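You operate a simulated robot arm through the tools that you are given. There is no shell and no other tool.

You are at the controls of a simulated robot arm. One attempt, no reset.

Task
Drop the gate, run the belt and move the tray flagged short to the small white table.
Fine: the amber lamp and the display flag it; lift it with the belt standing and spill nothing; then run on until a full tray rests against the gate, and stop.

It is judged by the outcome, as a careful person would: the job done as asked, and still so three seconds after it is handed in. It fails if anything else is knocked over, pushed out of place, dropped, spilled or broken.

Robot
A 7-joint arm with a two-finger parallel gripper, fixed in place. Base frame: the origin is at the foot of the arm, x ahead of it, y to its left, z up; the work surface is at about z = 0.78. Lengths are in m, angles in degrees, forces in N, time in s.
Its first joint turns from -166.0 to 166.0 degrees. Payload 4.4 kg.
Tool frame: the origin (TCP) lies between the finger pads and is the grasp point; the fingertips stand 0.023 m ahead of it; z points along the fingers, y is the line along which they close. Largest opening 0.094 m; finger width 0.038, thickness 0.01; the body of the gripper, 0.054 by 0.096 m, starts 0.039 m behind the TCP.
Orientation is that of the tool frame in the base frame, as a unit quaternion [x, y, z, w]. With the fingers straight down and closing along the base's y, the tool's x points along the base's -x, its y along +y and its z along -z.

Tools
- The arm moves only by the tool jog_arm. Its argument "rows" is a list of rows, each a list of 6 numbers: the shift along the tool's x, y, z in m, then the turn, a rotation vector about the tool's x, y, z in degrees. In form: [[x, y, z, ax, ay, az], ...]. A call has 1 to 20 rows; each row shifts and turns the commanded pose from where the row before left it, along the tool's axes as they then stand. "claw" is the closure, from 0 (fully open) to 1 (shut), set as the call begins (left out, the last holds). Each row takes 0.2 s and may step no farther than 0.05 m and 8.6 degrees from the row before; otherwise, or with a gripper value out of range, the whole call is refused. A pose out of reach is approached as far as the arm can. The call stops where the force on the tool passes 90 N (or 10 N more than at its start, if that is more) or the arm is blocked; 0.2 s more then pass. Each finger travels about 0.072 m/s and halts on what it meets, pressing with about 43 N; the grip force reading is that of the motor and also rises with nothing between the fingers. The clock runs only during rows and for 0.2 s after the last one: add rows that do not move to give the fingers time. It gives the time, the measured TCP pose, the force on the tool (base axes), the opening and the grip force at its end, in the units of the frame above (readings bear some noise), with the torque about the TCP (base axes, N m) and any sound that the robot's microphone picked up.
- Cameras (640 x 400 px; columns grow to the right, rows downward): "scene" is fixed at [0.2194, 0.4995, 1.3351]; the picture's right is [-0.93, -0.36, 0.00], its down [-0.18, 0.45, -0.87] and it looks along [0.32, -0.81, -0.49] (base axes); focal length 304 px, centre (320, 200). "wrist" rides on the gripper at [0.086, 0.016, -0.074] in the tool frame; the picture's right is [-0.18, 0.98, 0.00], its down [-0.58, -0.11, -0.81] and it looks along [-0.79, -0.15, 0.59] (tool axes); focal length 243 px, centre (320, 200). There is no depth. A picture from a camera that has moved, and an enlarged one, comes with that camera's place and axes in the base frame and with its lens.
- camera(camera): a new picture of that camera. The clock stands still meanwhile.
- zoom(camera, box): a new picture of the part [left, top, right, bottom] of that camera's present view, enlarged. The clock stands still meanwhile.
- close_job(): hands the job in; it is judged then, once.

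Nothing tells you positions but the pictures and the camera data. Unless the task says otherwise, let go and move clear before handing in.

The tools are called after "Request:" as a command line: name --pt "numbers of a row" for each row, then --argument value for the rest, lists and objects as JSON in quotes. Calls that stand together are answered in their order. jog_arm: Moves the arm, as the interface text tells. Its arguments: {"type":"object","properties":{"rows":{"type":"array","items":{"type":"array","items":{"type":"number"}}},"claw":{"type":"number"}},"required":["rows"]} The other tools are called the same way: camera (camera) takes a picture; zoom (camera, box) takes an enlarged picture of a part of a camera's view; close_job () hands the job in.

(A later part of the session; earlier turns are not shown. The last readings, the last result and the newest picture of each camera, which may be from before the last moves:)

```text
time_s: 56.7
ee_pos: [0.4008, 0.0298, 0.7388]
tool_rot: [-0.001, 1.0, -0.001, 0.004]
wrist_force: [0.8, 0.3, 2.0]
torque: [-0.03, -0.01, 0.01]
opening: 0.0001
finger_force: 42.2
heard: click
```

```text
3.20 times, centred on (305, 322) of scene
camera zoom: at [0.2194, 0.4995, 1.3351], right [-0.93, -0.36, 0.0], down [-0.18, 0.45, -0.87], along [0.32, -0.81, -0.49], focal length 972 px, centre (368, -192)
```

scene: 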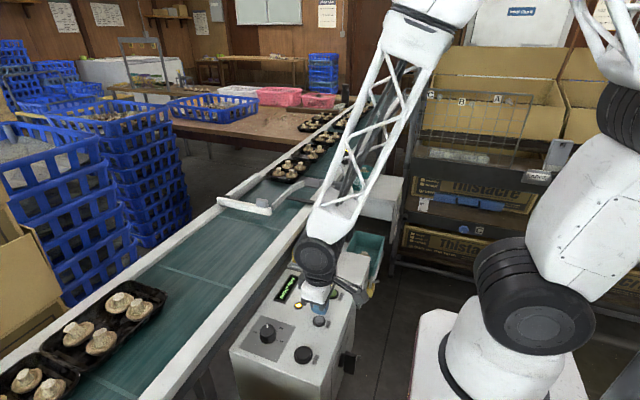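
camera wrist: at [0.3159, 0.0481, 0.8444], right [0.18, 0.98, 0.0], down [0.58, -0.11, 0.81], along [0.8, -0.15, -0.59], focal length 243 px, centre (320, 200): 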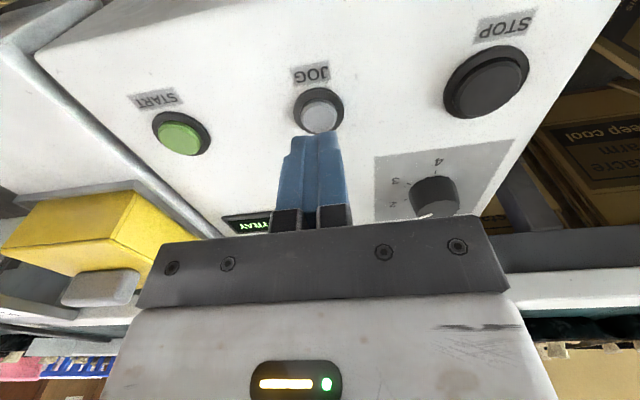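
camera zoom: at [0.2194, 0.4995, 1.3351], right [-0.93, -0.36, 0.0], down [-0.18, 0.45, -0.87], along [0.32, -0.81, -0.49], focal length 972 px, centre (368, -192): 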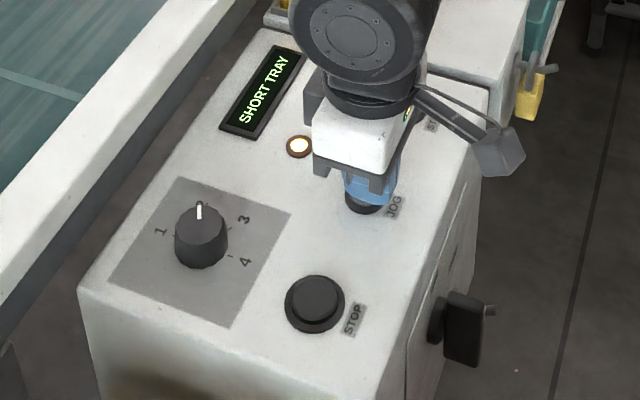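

Clicked; display still SHORT TRAY. I'll hold it and see whether the belt creeps.

Request:
jog_arm --pt "0 0 0 0 0 0" --pt "0 0 0 0 0 0"

Request:
zoom --camera "scene" --box '[200, 100, 400, 225]'

Request:
zoom --camera "scene" --box '[255, 260, 355, 385]'

```text
time_s: 57.3
ee_pos: [0.4009, 0.0289, 0.7386]
tool_rot: [-0.001, 1.0, -0.001, 0.004]
wrist_force: [0.3, -0.1, 1.4]
torque: [0.0, 0.01, 0.02]
opening: 0.0001
finger_force: 42.7
```

```text
3.20 times, centred on (300, 162) of scene
camera zoom: at [0.2194, 0.4995, 1.3351], right [-0.93, -0.36, 0.0], down [-0.18, 0.45, -0.87], along [0.32, -0.81, -0.49], focal length 972 px, centre (384, 320)
```

zoom: 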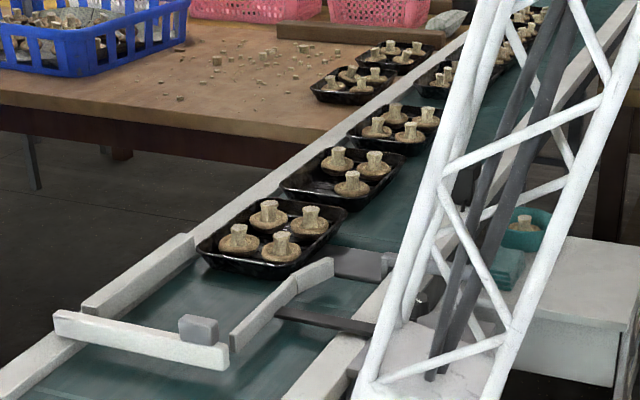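

```text
3.20 times, centred on (305, 322) of scene
camera zoom: at [0.2194, 0.4995, 1.3351], right [-0.93, -0.36, 0.0], down [-0.18, 0.45, -0.87], along [0.32, -0.81, -0.49], focal length 972 px, centre (368, -192)
```

zoom: 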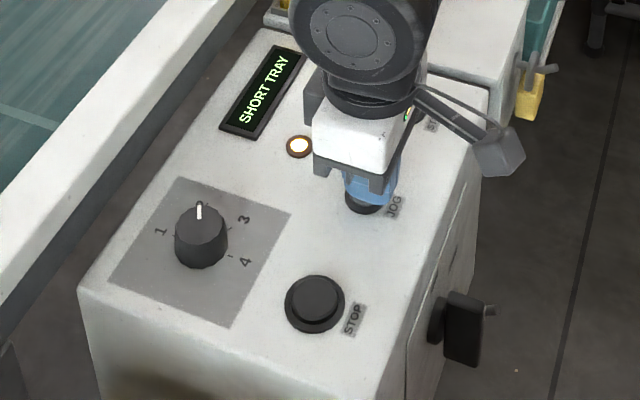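

JOG creeps the belt at about 0.05 m/s with the flag still on. I'll keep holding and track it.

Request:
jog_arm --pt "0 0 0 0 0 0" --pt "0 0 0 0 0 0" --pt "0 0 0 0 0 0" --pt "0 0 0 0 0 0" --pt "0 0 0 0 0 0" --pt "0 0 0 0 0 0"

Request:
zoom --camera "scene" --box '[200, 100, 400, 225]'

Request:
zoom --camera "scene" --box '[255, 260, 355, 385]'

```text
time_s: 58.7
ee_pos: [0.3994, 0.0304, 0.7396]
tool_rot: [-0.001, 1.0, 0.0, 0.004]
wrist_force: [-0.8, 0.2, 1.4]
torque: [0.0, 0.01, 0.01]
opening: 0.0
finger_force: 42.2
```

```text
3.20 times, centred on (300, 162) of scene
camera zoom: at [0.2194, 0.4995, 1.3351], right [-0.93, -0.36, 0.0], down [-0.18, 0.45, -0.87], along [0.32, -0.81, -0.49], focal length 972 px, centre (384, 320)
```

zoom: 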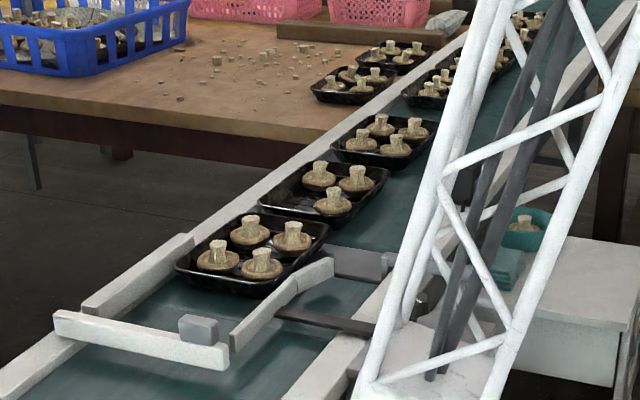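

```text
3.20 times, centred on (305, 322) of scene
camera zoom: at [0.2194, 0.4995, 1.3351], right [-0.93, -0.36, 0.0], down [-0.18, 0.45, -0.87], along [0.32, -0.81, -0.49], focal length 972 px, centre (368, -192)
```

zoom: 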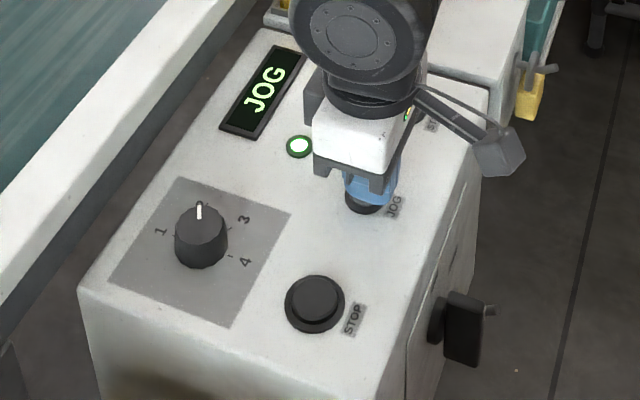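

Interesting: the flag cleared to "JOG"/green once the trays advanced, so the flag is tied to position. I'll keep jogging slowly and watch closely which tray, where, raises it again.

Request:
jog_arm --pt "0 0 0 0 0 0" --pt "0 0 0 0 0 0" --pt "0 0 0 0 0 0" --pt "0 0 0 0 0 0"

Request:
zoom --camera "scene" --box '[200, 100, 400, 225]'

Request:
zoom --camera "scene" --box '[255, 260, 355, 385]'

```text
time_s: 59.7
ee_pos: [0.4012, 0.0292, 0.739]
tool_rot: [-0.002, 1.0, -0.001, 0.003]
wrist_force: [-0.8, 0.2, 1.3]
torque: [0.03, 0.04, -0.02]
opening: 0.0
finger_force: 42.4
```

```text
3.20 times, centred on (300, 162) of scene
camera zoom: at [0.2194, 0.4995, 1.3351], right [-0.93, -0.36, 0.0], down [-0.18, 0.45, -0.87], along [0.32, -0.81, -0.49], focal length 972 px, centre (384, 320)
```

zoom: 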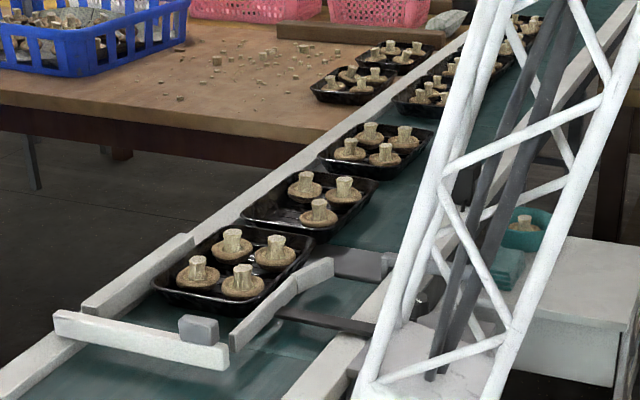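

```text
3.20 times, centred on (305, 322) of scene
camera zoom: at [0.2194, 0.4995, 1.3351], right [-0.93, -0.36, 0.0], down [-0.18, 0.45, -0.87], along [0.32, -0.81, -0.49], focal length 972 px, centre (368, -192)
```

zoom: 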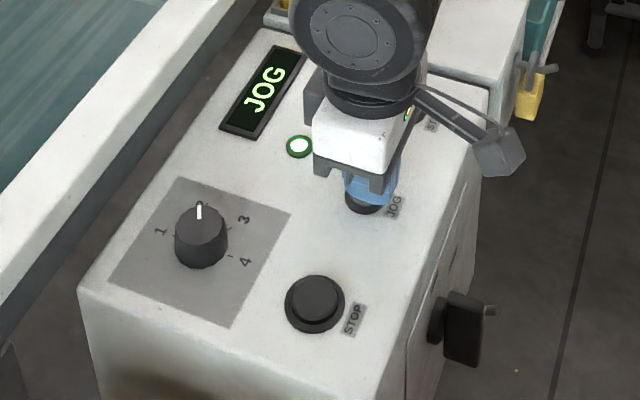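

Request:
jog_arm --pt "0 0 0 0 0 0" --pt "0 0 0 0 0 0" --pt "0 0 0 0 0 0"

Request:
zoom --camera "scene" --box '[200, 100, 400, 225]'

Request:
zoom --camera "scene" --box '[255, 260, 355, 385]'

```text
time_s: 60.5
ee_pos: [0.3996, 0.03, 0.7387]
tool_rot: [-0.001, 1.0, -0.001, 0.004]
wrist_force: [-0.1, -0.5, 1.2]
torque: [0.02, 0.04, 0.02]
opening: 0.0
finger_force: 42.4
```

```text
3.20 times, centred on (300, 162) of scene
camera zoom: at [0.2194, 0.4995, 1.3351], right [-0.93, -0.36, 0.0], down [-0.18, 0.45, -0.87], along [0.32, -0.81, -0.49], focal length 972 px, centre (384, 320)
```

zoom: 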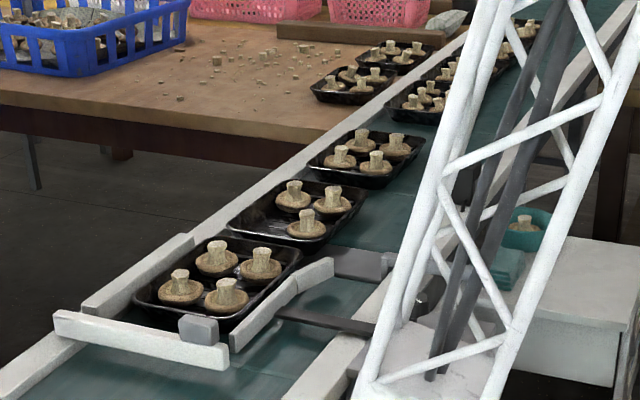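

```text
3.20 times, centred on (305, 322) of scene
camera zoom: at [0.2194, 0.4995, 1.3351], right [-0.93, -0.36, 0.0], down [-0.18, 0.45, -0.87], along [0.32, -0.81, -0.49], focal length 972 px, centre (368, -192)
```

zoom: 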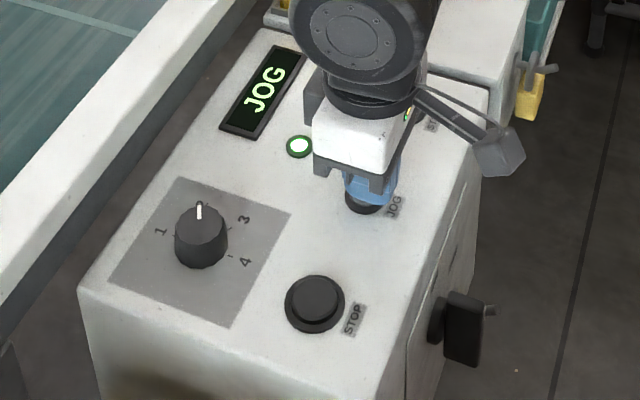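

Request:
jog_arm --pt "0 0 0 0 0 0" --pt "0 0 0 0 0 0" --pt "0 0 0 0 0 0"

Request:
zoom --camera "scene" --box '[200, 100, 400, 225]'

Request:
zoom --camera "scene" --box '[255, 260, 355, 385]'

```text
time_s: 61.3
ee_pos: [0.3997, 0.0296, 0.7398]
tool_rot: [0.0, 1.0, -0.001, 0.004]
wrist_force: [0.4, 0.0, 1.4]
torque: [-0.03, 0.04, 0.04]
opening: 0.0
finger_force: 42.7
```

```text
3.20 times, centred on (300, 162) of scene
camera zoom: at [0.2194, 0.4995, 1.3351], right [-0.93, -0.36, 0.0], down [-0.18, 0.45, -0.87], along [0.32, -0.81, -0.49], focal length 972 px, centre (384, 320)
```

zoom: 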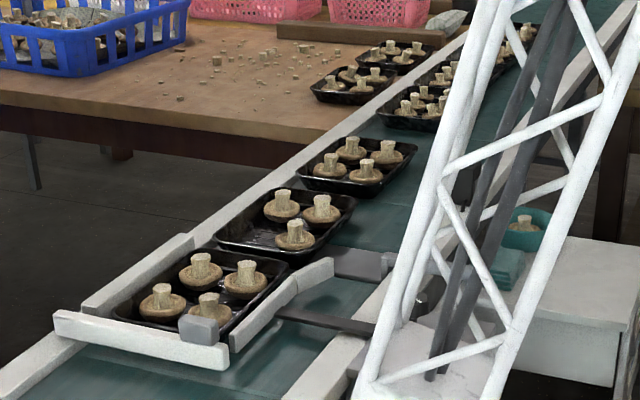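

```text
3.20 times, centred on (305, 322) of scene
camera zoom: at [0.2194, 0.4995, 1.3351], right [-0.93, -0.36, 0.0], down [-0.18, 0.45, -0.87], along [0.32, -0.81, -0.49], focal length 972 px, centre (368, -192)
```

zoom: 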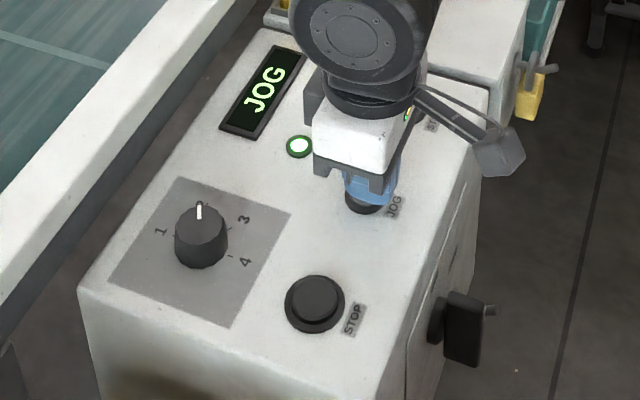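

Request:
jog_arm --pt "0 0 0 0 0 0" --pt "0 0 0 0 0 0"

Request:
zoom --camera "scene" --box '[200, 100, 400, 225]'

Request:
zoom --camera "scene" --box '[255, 260, 355, 385]'

```text
time_s: 61.9
ee_pos: [0.3996, 0.0297, 0.7387]
tool_rot: [-0.001, 1.0, -0.001, 0.004]
wrist_force: [-0.8, -0.9, 1.5]
torque: [0.0, 0.02, 0.0]
opening: 0.0002
finger_force: 41.9
```

```text
3.20 times, centred on (300, 162) of scene
camera zoom: at [0.2194, 0.4995, 1.3351], right [-0.93, -0.36, 0.0], down [-0.18, 0.45, -0.87], along [0.32, -0.81, -0.49], focal length 972 px, centre (384, 320)
```

zoom: 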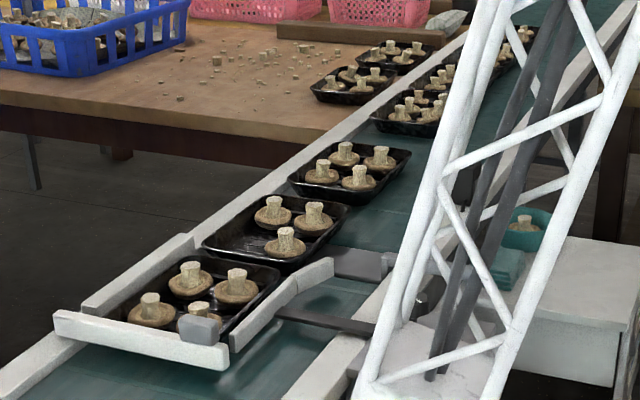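

```text
3.20 times, centred on (305, 322) of scene
camera zoom: at [0.2194, 0.4995, 1.3351], right [-0.93, -0.36, 0.0], down [-0.18, 0.45, -0.87], along [0.32, -0.81, -0.49], focal length 972 px, centre (368, -192)
```

zoom: 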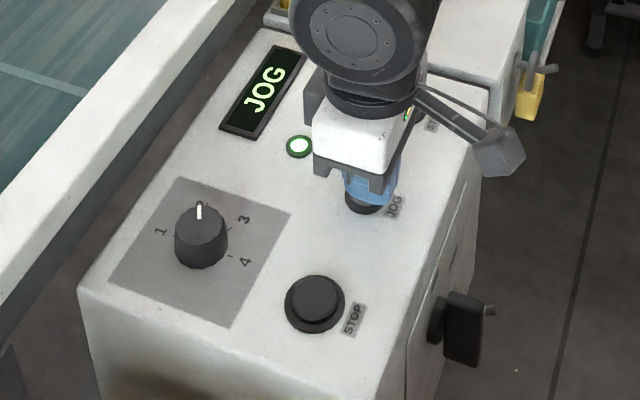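

Tray 2 now sits where tray 1 was, with no new flag, and the fully filled tray 3 passed the sensor without one, so the flag belongs to tray 2 (three mushrooms) when it stood at the lamp head. It is now within reach with a gap to tray 1, so I'll release JOG and rise.

Request:
jog_arm --pt "0 0 -0.03 0 0 0" --pt "0 0 -0.05 0 0 0" --pt "0 0 -0.05 0 0 0" --pt "0 0 -0.05 0 0 0" --pt "0 0 -0.05 0 0 0" --pt "0 0 -0.05 0 0 0" --pt "0 0 -0.05 0 0 0"

Request:
camera --camera "scene"

Request:
zoom --camera "scene" --box '[255, 260, 355, 385]'

```text
time_s: 63.5
ee_pos: [0.3975, 0.0304, 1.0691]
tool_rot: [-0.001, 1.0, -0.001, 0.004]
wrist_force: [0.6, 0.7, 0.1]
torque: [0.02, 0.03, -0.02]
opening: 0.0
finger_force: 42.2
```

```text
taken
```

scene: 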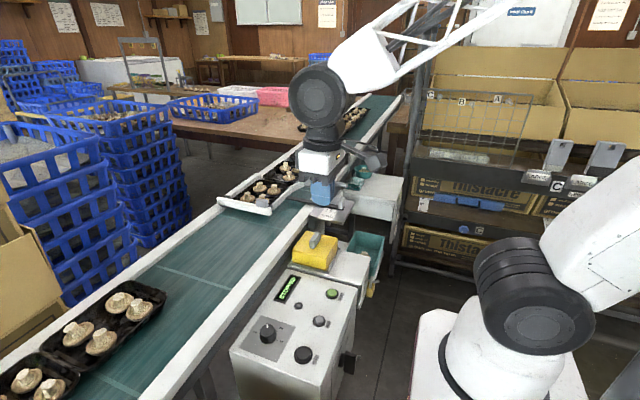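

```text
3.20 times, centred on (305, 322) of scene
camera zoom: at [0.2194, 0.4995, 1.3351], right [-0.93, -0.36, 0.0], down [-0.18, 0.45, -0.87], along [0.32, -0.81, -0.49], focal length 972 px, centre (368, -192)
```

zoom: 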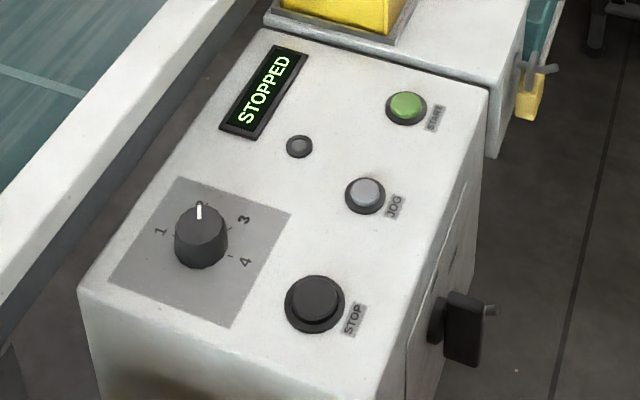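

Display STOPPED, belt standing. Now I'll move over the belt to view tray 2 closely.

Request:
jog_arm --pt "-0.0182 -0.0437 0 0 0 0" --pt "-0.0182 -0.0437 0 0 0 0" --pt "-0.0182 -0.0437 0 0 0 0" --pt "-0.0182 -0.0437 0 0 0 0" --pt "-0.0182 -0.0437 0 0 0 0" --pt "-0.0182 -0.0437 0 0 0 0" --pt "-0.0182 -0.0437 0 0 0 0" --pt "-0.0182 -0.0437 0 0 0 0" --pt "-0.0182 -0.0437 0 0 0 0" --pt "-0.0182 -0.0437 0 0 0 0" --pt "-0.0182 -0.0437 0 0 0 0" --claw 0

Request:
camera --camera "wrist"

Request:
zoom --camera "scene" --box '[200, 130, 400, 255]'

```text
time_s: 65.9
ee_pos: [0.598, -0.4498, 1.071]
tool_rot: [-0.001, 1.0, -0.002, 0.004]
wrist_force: [0.0, -0.1, 0.0]
torque: [0.03, 0.01, -0.03]
opening: 0.0936
finger_force: 0.1
```

```text
taken
camera wrist: at [0.5118, -0.4328, 1.1447], right [0.18, 0.98, 0.0], down [0.58, -0.11, 0.81], along [0.8, -0.15, -0.59], focal length 243 px, centre (320, 200)
```

wrist: 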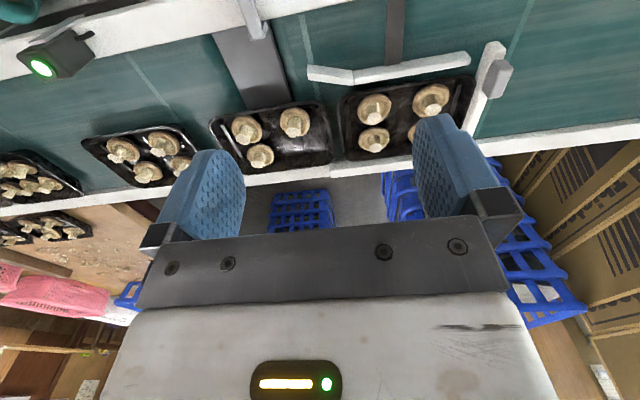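

```text
3.20 times, centred on (300, 192) of scene
camera zoom: at [0.2194, 0.4995, 1.3351], right [-0.93, -0.36, 0.0], down [-0.18, 0.45, -0.87], along [0.32, -0.81, -0.49], focal length 972 px, centre (384, 224)
```

zoom: 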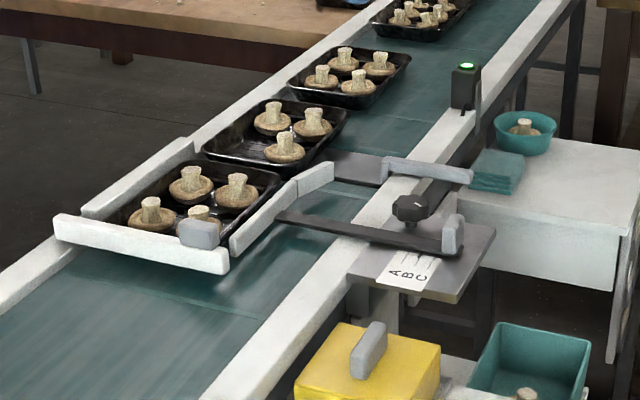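

The lamp head now shows green with tray 3 in front of it, confirming that it inspects the tray standing there (amber was tray 2). I'll zoom in on the gap between trays 1 and 2 and on the tray walls.

Request:
zoom --camera "wrist" --box '[200, 60, 360, 185]'

Request:
zoom --camera "scene" --box '[240, 150, 320, 220]'

Request:
zoom --camera "wrist" --box '[330, 20, 520, 170]'

```text
3.20 times, centred on (280, 122) of wrist
camera zoom: at [0.5118, -0.4328, 1.1447], right [0.18, 0.98, 0.0], down [0.58, -0.11, 0.81], along [0.8, -0.15, -0.59], focal length 776 px, centre (448, 448)
```

zoom: 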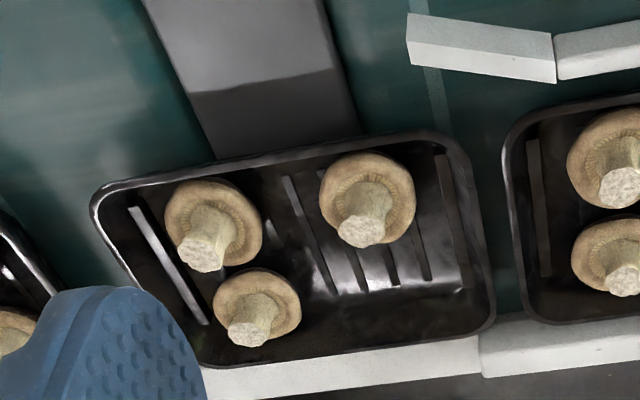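

```text
5.71 times, centred on (280, 185) of scene
camera zoom: at [0.2194, 0.4995, 1.3351], right [-0.93, -0.36, 0.0], down [-0.18, 0.45, -0.87], along [0.32, -0.81, -0.49], focal length 1735 px, centre (549, 286)
```

zoom: 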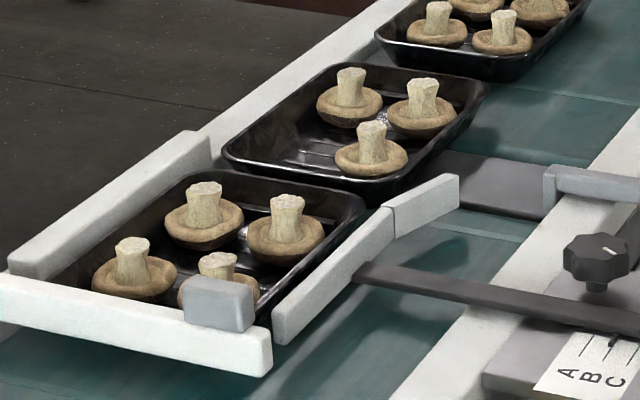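

```text
2.67 times, centred on (425, 95) of wrist
camera zoom: at [0.5118, -0.4328, 1.1447], right [0.18, 0.98, 0.0], down [0.58, -0.11, 0.81], along [0.8, -0.15, -0.59], focal length 647 px, centre (40, 480)
```

zoom: 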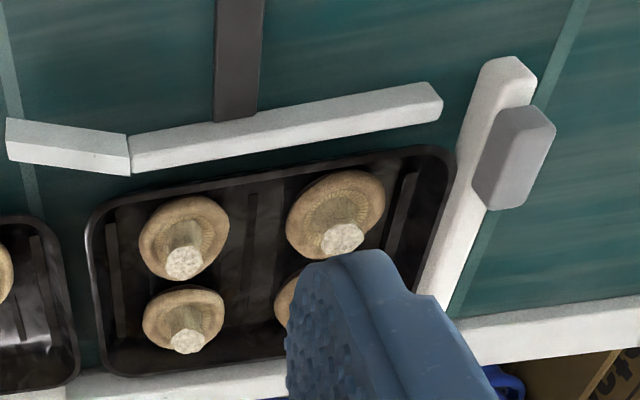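

Tray 1 already sits against the gate and only about 13 mm separates trays 1 and 2, so a better hold on tray 2 is its upstream end wall (≈5 cm to tray 3). Before picking, I need the white table's geometry, so I'll yaw the wrist to look toward ‑y at it.

Request:
jog_arm --pt "0.03 0.045 0 0 0 0" --pt "0.03 0.045 0 0 0 0" --pt "0.03 0.045 0 0 0 0" --pt "0 0 0 0 0 8.2" --pt "0 0 0 0 0 8.2" --pt "0 0 0 0 0 8.2" --pt "0 0 0 0 0 8.2" --pt "0 0 0 0 0 8.2" --pt "0 0 0 0 0 8.2" --pt "0 0 0 0 0 8.2" --pt "0 0 0 0 0 8.2" --pt "0 0 0 0 0 8.2" --pt "0 0 0 0 0 8.2" --pt "0 0 0 0 0 8"

Request:
camera --camera "wrist"

```text
refused: row 1 steps farther than a row can; nothing moved
```

```text
taken
camera wrist: at [0.5118, -0.4328, 1.1447], right [0.18, 0.98, 0.0], down [0.58, -0.11, 0.81], along [0.8, -0.15, -0.59], focal length 243 px, centre (320, 200)
```

wrist: 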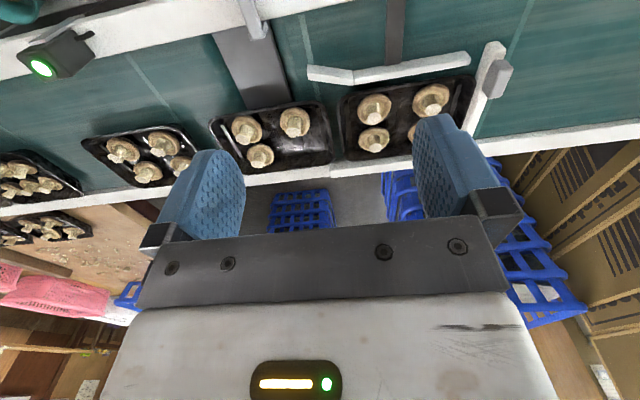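

The step was slightly too long and refused; I'll repeat with shorter steps.

Request:
jog_arm --pt "0.025 0.04 0 0 0 0" --pt "0.025 0.04 0 0 0 0" --pt "0.025 0.04 0 0 0 0" --pt "0 0 0 0 0 8.2" --pt "0 0 0 0 0 8.2" --pt "0 0 0 0 0 8.2" --pt "0 0 0 0 0 8.2" --pt "0 0 0 0 0 8.2" --pt "0 0 0 0 0 8.2" --pt "0 0 0 0 0 8.2" --pt "0 0 0 0 0 8.2" --pt "0 0 0 0 0 8.2" --pt "0 0 0 0 0 8.2" --pt "0 0 0 0 0 8"

Request:
camera --camera "wrist"

```text
time_s: 68.9
ee_pos: [0.5237, -0.3303, 1.0722]
tool_rot: [0.707, 0.707, 0.002, 0.004]
wrist_force: [0.6, -0.4, -0.2]
torque: [-0.01, 0.02, -0.01]
opening: 0.094
finger_force: 0.0
```

```text
taken
camera wrist: at [0.5403, -0.2432, 1.1454], right [0.98, -0.18, 0.01], down [-0.11, -0.58, 0.81], along [-0.14, -0.79, -0.59], focal length 243 px, centre (320, 200)
```

wrist: 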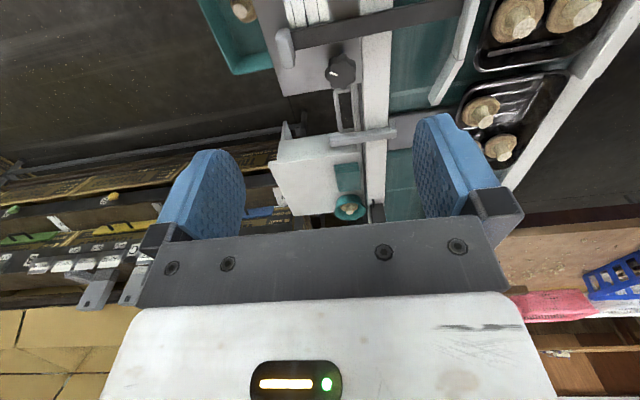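

Request:
zoom --camera "wrist" --box '[250, 100, 410, 225]'

Request:
zoom --camera "wrist" --box '[380, 0, 620, 190]'

Request:
zoom --camera "scene" --box '[330, 150, 420, 225]'

```text
3.20 times, centred on (330, 162) of wrist
camera zoom: at [0.5403, -0.2432, 1.1454], right [0.98, -0.18, 0.01], down [-0.11, -0.58, 0.81], along [-0.14, -0.79, -0.59], focal length 776 px, centre (288, 320)
```

zoom: 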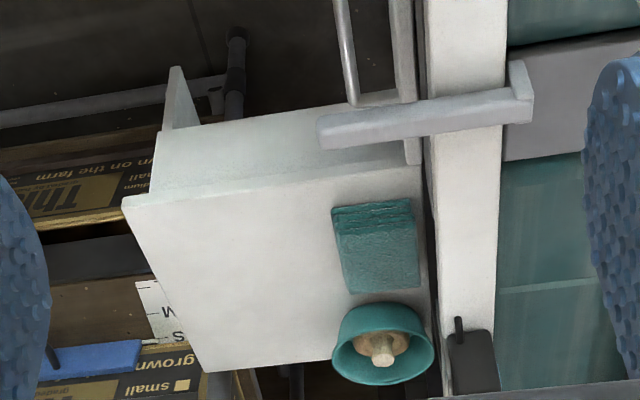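

```text
2.11 times, centred on (500, 95) of wrist
camera zoom: at [0.5403, -0.2432, 1.1454], right [0.98, -0.18, 0.01], down [-0.11, -0.58, 0.81], along [-0.14, -0.79, -0.59], focal length 511 px, centre (-59, 421)
```

zoom: 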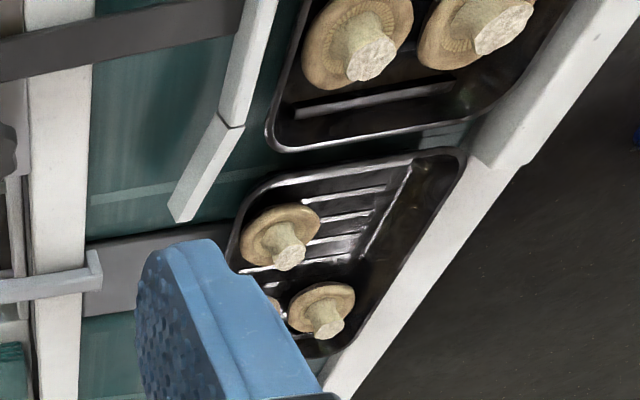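

```text
5.33 times, centred on (375, 188) of scene
camera zoom: at [0.2194, 0.4995, 1.3351], right [-0.93, -0.36, 0.0], down [-0.18, 0.45, -0.87], along [0.32, -0.81, -0.49], focal length 1620 px, centre (27, 267)
```

zoom: 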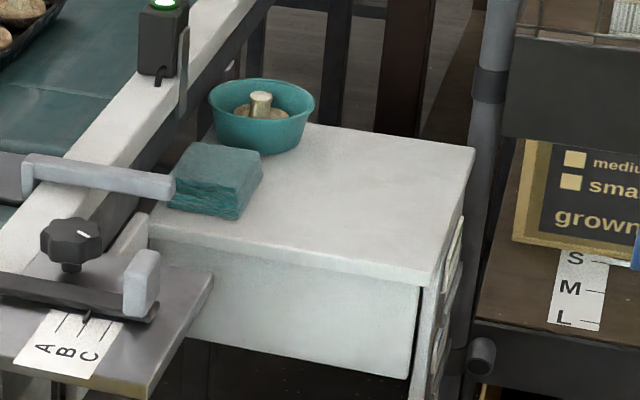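

The white table top is at z≈0.685, spanning x 0.327–0.567, y ‑0.67…‑0.933, with the cloths at x>0.497 and the bowl centred at (0.522, ‑0.857); the free part is its robot-side strip. I'll now yaw back and approach tray 2's upstream end.

Request:
jog_arm --pt "0 0 0 0 0 -8.2" --pt "0 0 0 0 0 -8.2" --pt "0 0 0 0 0 -8.2" --pt "0 0 0 0 0 -8.2" --pt "0 0 0 0 0 -8.2" --pt "0 0 0 0 0 -8.2" --pt "0 0 0 0 0 -8.2" --pt "0 0 0 0 0 -8.2" --pt "0 0 0 0 0 -8.2" --pt "0 0 0 0 0 -8.2" --pt "0 0 0 0 0 -8" --pt "-0.0195 -0.0414 0.007 0 0 0" --pt "-0.0195 -0.0414 0.007 0 0 0" --pt "-0.0195 -0.0414 0.007 0 0 0" --pt "-0.0195 -0.0414 0.007 0 0 0" --pt "-0.0195 -0.0414 0.007 0 0 0" --pt "-0.0195 -0.0414 0.007 0 0 0" --pt "-0.0195 -0.0414 0.007 0 0 0"

Request:
camera --camera "wrist"

```text
time_s: 72.7
ee_pos: [0.6594, -0.6216, 1.0231]
tool_rot: [-0.001, 1.0, -0.001, 0.004]
wrist_force: [0.4, 0.1, -0.5]
torque: [-0.02, -0.03, 0.01]
opening: 0.094
finger_force: 0.1
```

```text
taken
camera wrist: at [0.5741, -0.6049, 1.0968], right [0.18, 0.98, 0.0], down [0.58, -0.11, 0.81], along [0.8, -0.15, -0.59], focal length 243 px, centre (320, 200)
```

wrist: 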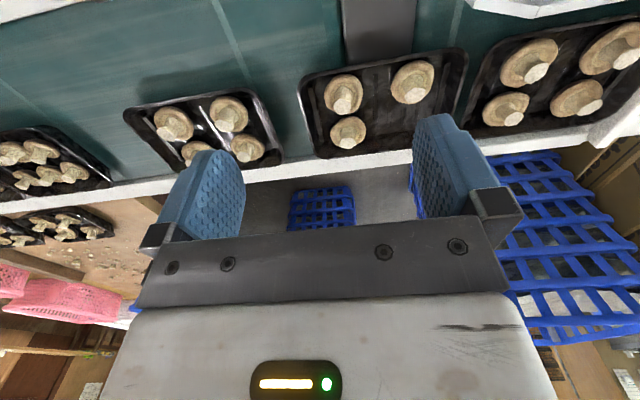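

Request:
zoom --camera "wrist" --box '[240, 30, 480, 180]'

Request:
zoom --camera "scene" --box '[240, 130, 330, 200]'

```text
2.67 times, centred on (360, 105) of wrist
camera zoom: at [0.5741, -0.6049, 1.0968], right [0.18, 0.98, 0.0], down [0.58, -0.11, 0.81], along [0.8, -0.15, -0.59], focal length 647 px, centre (213, 453)
```

zoom: 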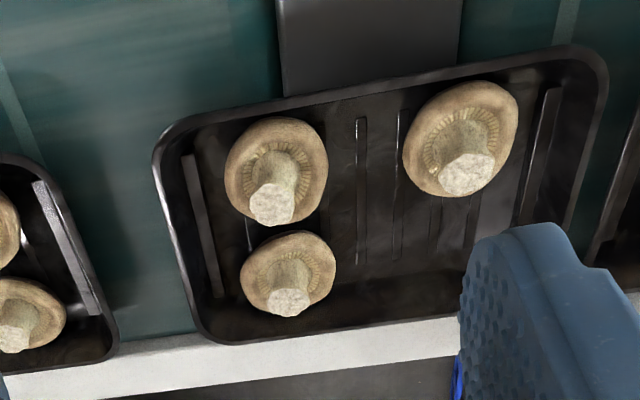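

```text
5.71 times, centred on (285, 165) of scene
camera zoom: at [0.2194, 0.4995, 1.3351], right [-0.93, -0.36, 0.0], down [-0.18, 0.45, -0.87], along [0.32, -0.81, -0.49], focal length 1735 px, centre (520, 400)
```

zoom: 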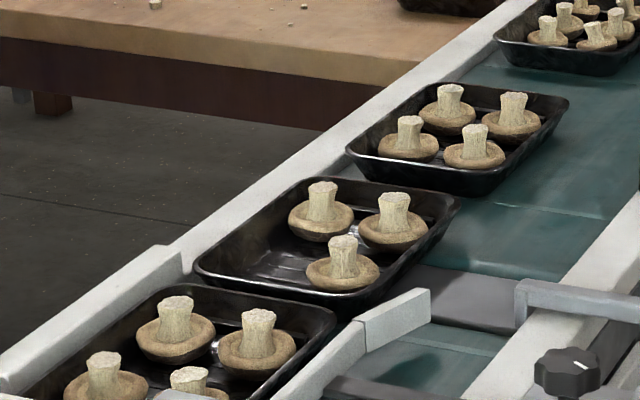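

With three mushrooms in tray 2, the best hold is actually the middle of its near long wall (x≈0.722, y≈‑0.564): the two near caps leave room for one finger there, the other finger has free belt outside, and it is close to the tray's centre of mass. I'll yaw ‑90° so the fingers close along x and look along the wall.

Request:
jog_arm --pt "0 0 0 0 0 -8.2" --pt "0 0 0 0 0 -8.2" --pt "0 0 0 0 0 -8.2" --pt "0 0 0 0 0 -8.2" --pt "0 0 0 0 0 -8.2" --pt "0 0 0 0 0 -8.2" --pt "0 0 0 0 0 -8.2" --pt "0 0 0 0 0 -8.2" --pt "0 0 0 0 0 -8.2" --pt "0 0 0 0 0 -8.2" --pt "0 0 0 0 0 -8" --pt "-0.02 -0.01 0.03 0 0 0" --pt "-0.02 -0.01 0.03 0 0 0" --pt "-0.018 -0.02 0.02 0 0 0"

Request:
camera --camera "wrist"

Request:
camera --camera "scene"

```text
time_s: 75.7
ee_pos: [0.7017, -0.5636, 0.9442]
tool_rot: [0.709, -0.706, 0.003, -0.001]
wrist_force: [0.5, 0.3, 0.0]
torque: [-0.01, 0.02, 0.01]
opening: 0.0937
finger_force: 0.1
```

```text
taken
camera wrist: at [0.685, -0.6499, 1.0186], right [-0.98, 0.18, -0.01], down [0.1, 0.58, 0.81], along [0.15, 0.79, -0.59], focal length 243 px, centre (320, 200)
```

wrist: 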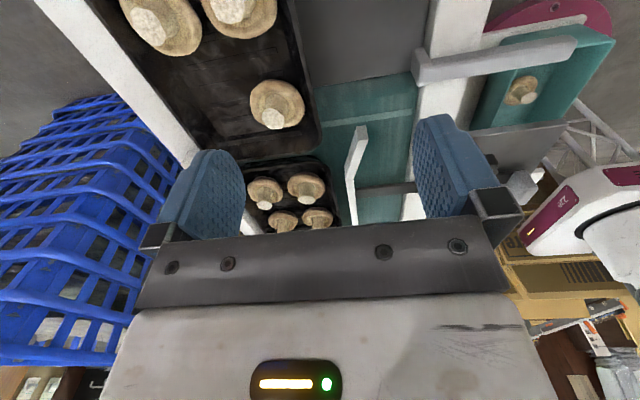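

```text
taken
```

scene: 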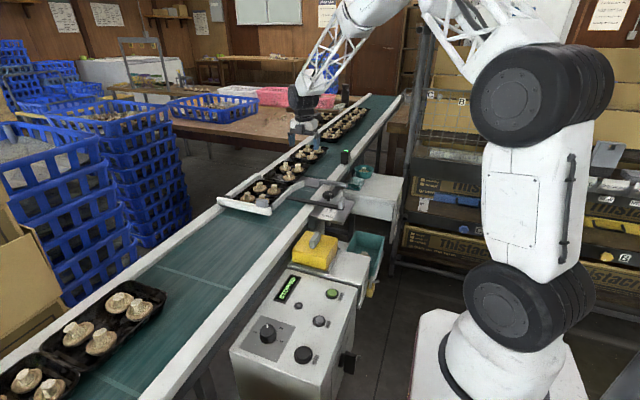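

Request:
zoom --camera "wrist" --box '[160, 0, 420, 160]'

Request:
zoom --camera "scene" --box '[260, 90, 350, 200]'

```text
2.46 times, centred on (290, 80) of wrist
camera zoom: at [0.685, -0.6499, 1.0186], right [-0.98, 0.18, -0.01], down [0.1, 0.58, 0.81], along [0.15, 0.79, -0.59], focal length 597 px, centre (394, 495)
```

zoom: 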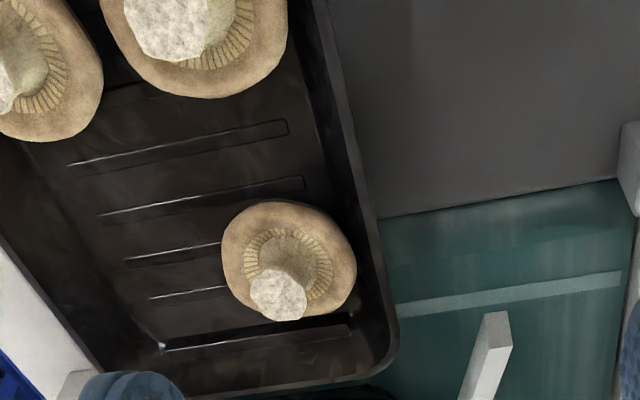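

```text
3.64 times, centred on (305, 145) of scene
camera zoom: at [0.2194, 0.4995, 1.3351], right [-0.93, -0.36, 0.0], down [-0.18, 0.45, -0.87], along [0.32, -0.81, -0.49], focal length 1104 px, centre (374, 400)
```

zoom: 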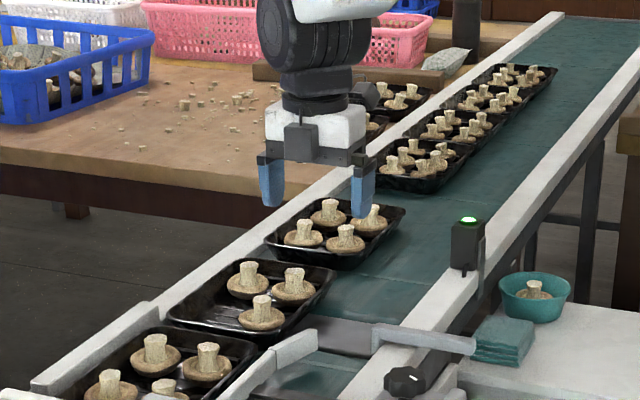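

The cap gap is centred at y≈‑0.563 and the near rim is at x≈0.719–0.724. I'll tilt the gripper 20° to follow the sloped wall, narrow the opening to about 30 mm, and come down to a pre-grasp height.

Request:
jog_arm --pt "0 0 0 6.7 0 0" --pt "0 0 0 6.7 0 0" --pt "0 0 0 6.6 0 0" --pt "0 0 0 0 0 0" --claw 0.68

Request:
jog_arm --pt "0 0.005 0.0286 0 0 0" --pt "0 0.005 0.0286 0 0 0" --pt "0 0.005 0.0286 0 0 0"

Request:
camera --camera "wrist"

Request:
zoom --camera "scene" --box '[250, 110, 350, 200]'

```text
time_s: 76.7
ee_pos: [0.7019, -0.563, 0.9435]
tool_rot: [-0.696, 0.696, -0.126, 0.126]
wrist_force: [0.4, 1.3, -0.5]
torque: [-0.02, -0.01, -0.01]
opening: 0.0303
finger_force: 0.0
```

```text
time_s: 77.5
ee_pos: [0.716, -0.5632, 0.8572]
tool_rot: [0.697, -0.695, 0.126, -0.125]
wrist_force: [0.3, -0.1, 0.0]
torque: [0.0, -0.02, -0.04]
opening: 0.0301
finger_force: 0.1
```

```text
taken
camera wrist: at [0.6764, -0.6483, 0.9218], right [-0.92, 0.18, -0.34], down [-0.18, 0.58, 0.79], along [0.34, 0.79, -0.5], focal length 243 px, centre (320, 200)
```

wrist: 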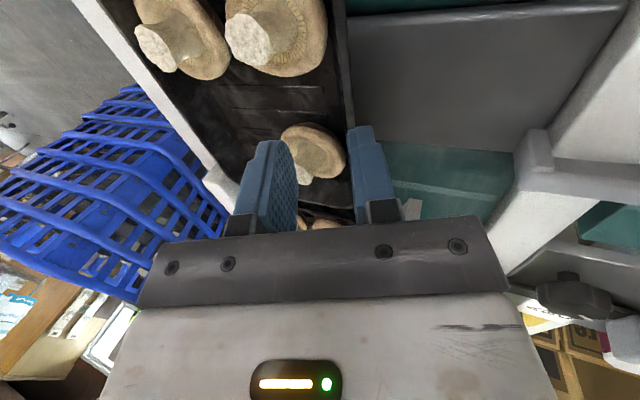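

```text
4.44 times, centred on (300, 155) of scene
camera zoom: at [0.2194, 0.4995, 1.3351], right [-0.93, -0.36, 0.0], down [-0.18, 0.45, -0.87], along [0.32, -0.81, -0.49], focal length 1350 px, centre (409, 400)
```

zoom: 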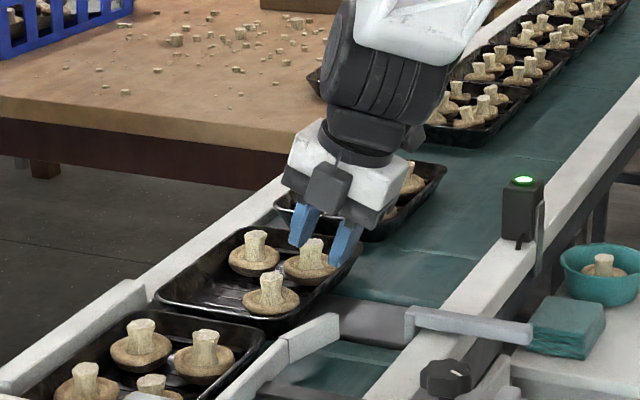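

The near wall passes between the fingers. I'll narrow the opening to 20 mm and lower in small steps, checking alignment.

Request:
jog_arm --pt "0 0.003 0.0133 0 0 0" --pt "0 0.003 0.0133 0 0 0" --claw 0.787

Request:
camera --camera "wrist"

Request:
zoom --camera "wrist" --box '[230, 60, 430, 200]'

Request:
zoom --camera "scene" --box '[270, 130, 340, 190]'

```text
time_s: 78.1
ee_pos: [0.7215, -0.5636, 0.8333]
tool_rot: [0.697, -0.695, 0.128, -0.125]
wrist_force: [-12.3, 4.2, 35.6]
torque: [0.2, 0.53, 0.01]
opening: 0.02
finger_force: 0.0
```

```text
taken
camera wrist: at [0.6806, -0.649, 0.8983], right [-0.92, 0.18, -0.35], down [-0.18, 0.58, 0.79], along [0.35, 0.79, -0.5], focal length 243 px, centre (320, 200)
```

wrist: 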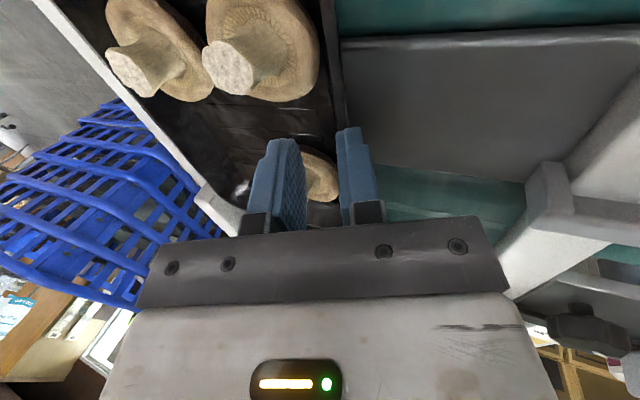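

```text
2.86 times, centred on (330, 130) of wrist
camera zoom: at [0.6806, -0.649, 0.8983], right [-0.92, 0.18, -0.35], down [-0.18, 0.58, 0.79], along [0.35, 0.79, -0.5], focal length 693 px, centre (291, 400)
```

zoom: 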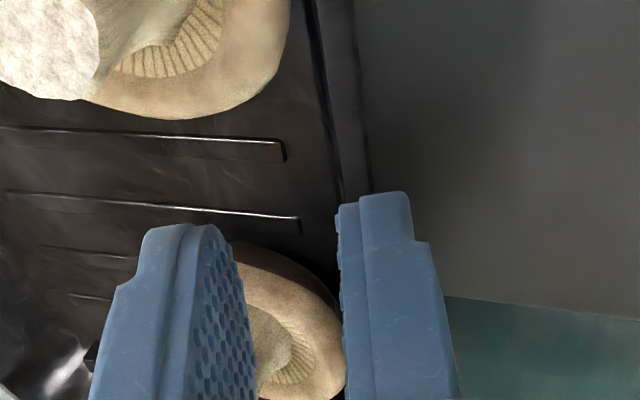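

```text
6.67 times, centred on (305, 160) of scene
camera zoom: at [0.2194, 0.4995, 1.3351], right [-0.93, -0.36, 0.0], down [-0.18, 0.45, -0.87], along [0.32, -0.81, -0.49], focal length 2025 px, centre (420, 467)
```

zoom: 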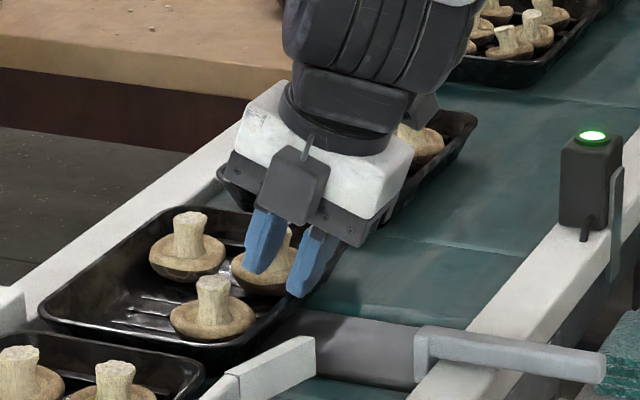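

Contact: the outer finger touched the near rim (rim top is about z≈0.806, x≈0.716–0.720). I'll back straight up at once and re-align about 1.5 cm toward ‑x for an approach along the tilted finger axis.

Request:
jog_arm --pt "0 -0.0051 -0.0141 0 0 0" --pt "0 0.0077 -0.0008 0 0 0" --pt "0.0015 0.0077 -0.0008 0 0 0" --claw 0.851

Request:
camera --camera "wrist"

Request:
zoom --camera "wrist" --box '[230, 60, 430, 200]'

Request:
zoom --camera "scene" --box '[270, 130, 340, 190]'

```text
time_s: 78.9
ee_pos: [0.7065, -0.5638, 0.8417]
tool_rot: [0.697, -0.695, 0.125, -0.126]
wrist_force: [-0.2, 0.1, 0.2]
torque: [-0.01, 0.01, 0.03]
opening: 0.014
finger_force: 0.1
```

```text
taken
camera wrist: at [0.6661, -0.6495, 0.9057], right [-0.92, 0.18, -0.34], down [-0.18, 0.58, 0.79], along [0.34, 0.79, -0.5], focal length 243 px, centre (320, 200)
```

wrist: 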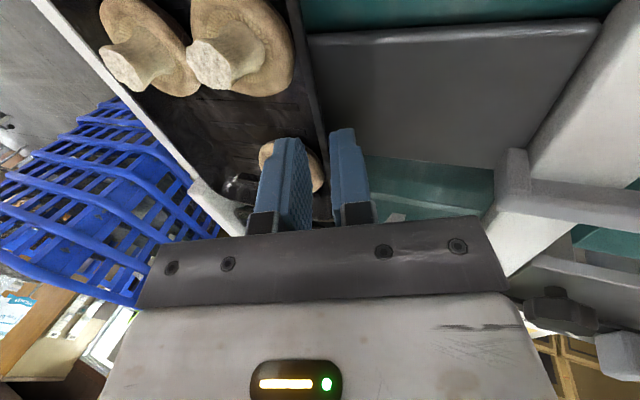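

```text
2.86 times, centred on (330, 130) of wrist
camera zoom: at [0.6661, -0.6495, 0.9057], right [-0.92, 0.18, -0.34], down [-0.18, 0.58, 0.79], along [0.34, 0.79, -0.5], focal length 693 px, centre (291, 400)
```

zoom: 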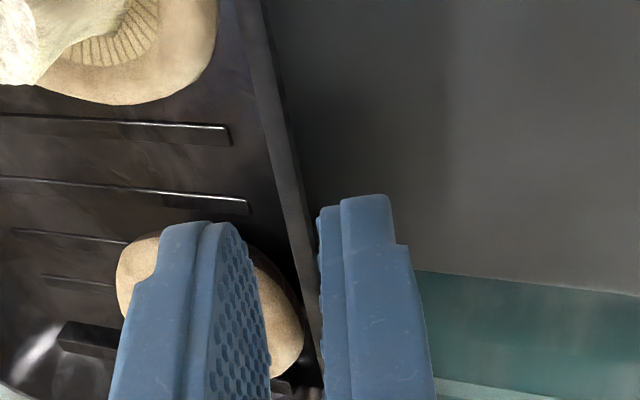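

```text
6.67 times, centred on (305, 160) of scene
camera zoom: at [0.2194, 0.4995, 1.3351], right [-0.93, -0.36, 0.0], down [-0.18, 0.45, -0.87], along [0.32, -0.81, -0.49], focal length 2025 px, centre (420, 467)
```

zoom: 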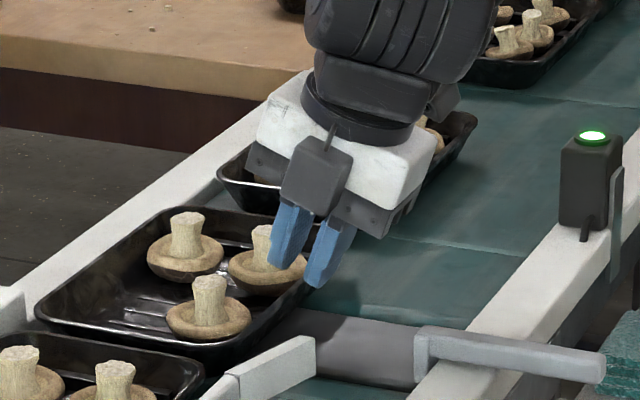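

The near rim (x≈0.7176) now runs between the fingers. I'll advance along the finger axis in small steps, watching force.

Request:
jog_arm --pt "0.001 0.0009 0.008 0 0 0" --pt "0 0.0009 0.006 0 0 0"

Request:
zoom --camera "wrist" --box '[230, 60, 430, 200]'

```text
time_s: 79.5
ee_pos: [0.7103, -0.5656, 0.8277]
tool_rot: [0.696, -0.696, 0.126, -0.124]
wrist_force: [0.1, 0.7, -0.1]
torque: [-0.01, -0.04, 0.02]
opening: 0.0141
finger_force: 0.0
```

```text
2.86 times, centred on (330, 130) of wrist
camera zoom: at [0.6692, -0.6508, 0.8925], right [-0.92, 0.18, -0.34], down [-0.18, 0.58, 0.79], along [0.34, 0.79, -0.5], focal length 693 px, centre (291, 400)
```

zoom: 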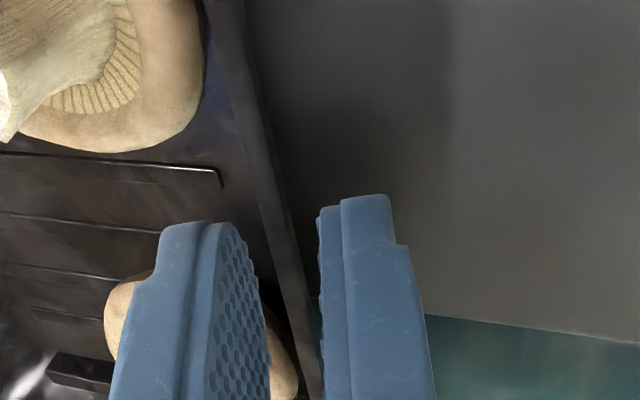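

Well aligned and no contact. Continuing down.

Request:
jog_arm --pt "0 0 0.007 0 0 0"

Request:
jog_arm --pt "0 0 0.006 0 0 0"

Request:
zoom --camera "wrist" --box '[230, 60, 430, 200]'

Request:
zoom --camera "scene" --box '[270, 130, 340, 190]'

```text
time_s: 79.9
ee_pos: [0.7129, -0.5666, 0.8228]
tool_rot: [0.696, -0.695, 0.127, -0.125]
wrist_force: [0.3, 0.1, 0.8]
torque: [-0.01, -0.02, 0.0]
opening: 0.0141
finger_force: 0.0
```

```text
time_s: 80.3
ee_pos: [0.7133, -0.5656, 0.8161]
tool_rot: [0.697, -0.695, 0.125, -0.124]
wrist_force: [0.5, -0.5, 0.1]
torque: [0.0, -0.03, 0.0]
opening: 0.0141
finger_force: 0.1
```

```text
2.86 times, centred on (330, 130) of wrist
camera zoom: at [0.6735, -0.6516, 0.8802], right [-0.92, 0.18, -0.34], down [-0.18, 0.58, 0.79], along [0.34, 0.79, -0.5], focal length 693 px, centre (291, 400)
```

zoom: 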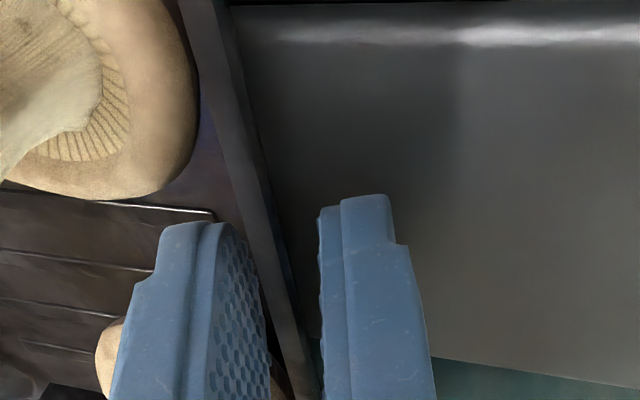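

```text
6.67 times, centred on (305, 160) of scene
camera zoom: at [0.2194, 0.4995, 1.3351], right [-0.93, -0.36, 0.0], down [-0.18, 0.45, -0.87], along [0.32, -0.81, -0.49], focal length 2025 px, centre (420, 467)
```

zoom: 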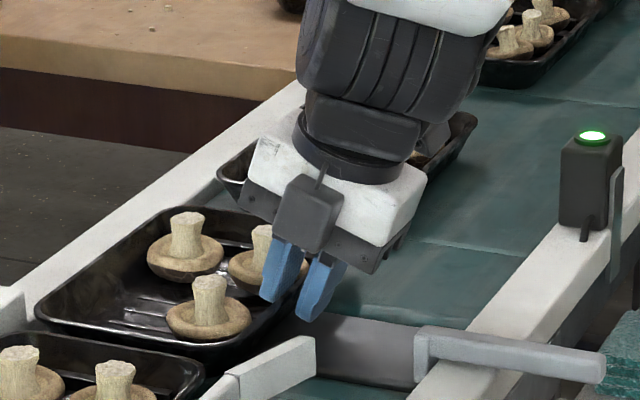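

Still no contact. A little deeper for a good hold.

Request:
jog_arm --pt "0 0 0.004 0 0 0"

Request:
jog_arm --pt "0 0 0.003 0 0 0"

Request:
zoom --camera "wrist" --box '[230, 60, 430, 200]'

```text
time_s: 80.7
ee_pos: [0.7162, -0.5645, 0.8116]
tool_rot: [0.696, -0.696, 0.126, -0.125]
wrist_force: [0.0, -0.4, -0.5]
torque: [-0.02, 0.01, -0.02]
opening: 0.0137
finger_force: 0.0
```

```text
time_s: 81.1
ee_pos: [0.7163, -0.5644, 0.8102]
tool_rot: [0.697, -0.695, 0.125, -0.125]
wrist_force: [0.0, -0.2, -0.6]
torque: [0.03, -0.03, 0.0]
opening: 0.0141
finger_force: 0.1
```

```text
2.86 times, centred on (330, 130) of wrist
camera zoom: at [0.6757, -0.651, 0.8739], right [-0.92, 0.18, -0.34], down [-0.18, 0.58, 0.79], along [0.34, 0.79, -0.5], focal length 693 px, centre (291, 400)
```

zoom: 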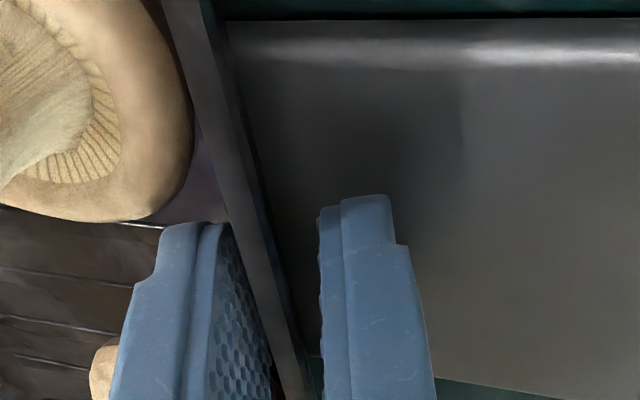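

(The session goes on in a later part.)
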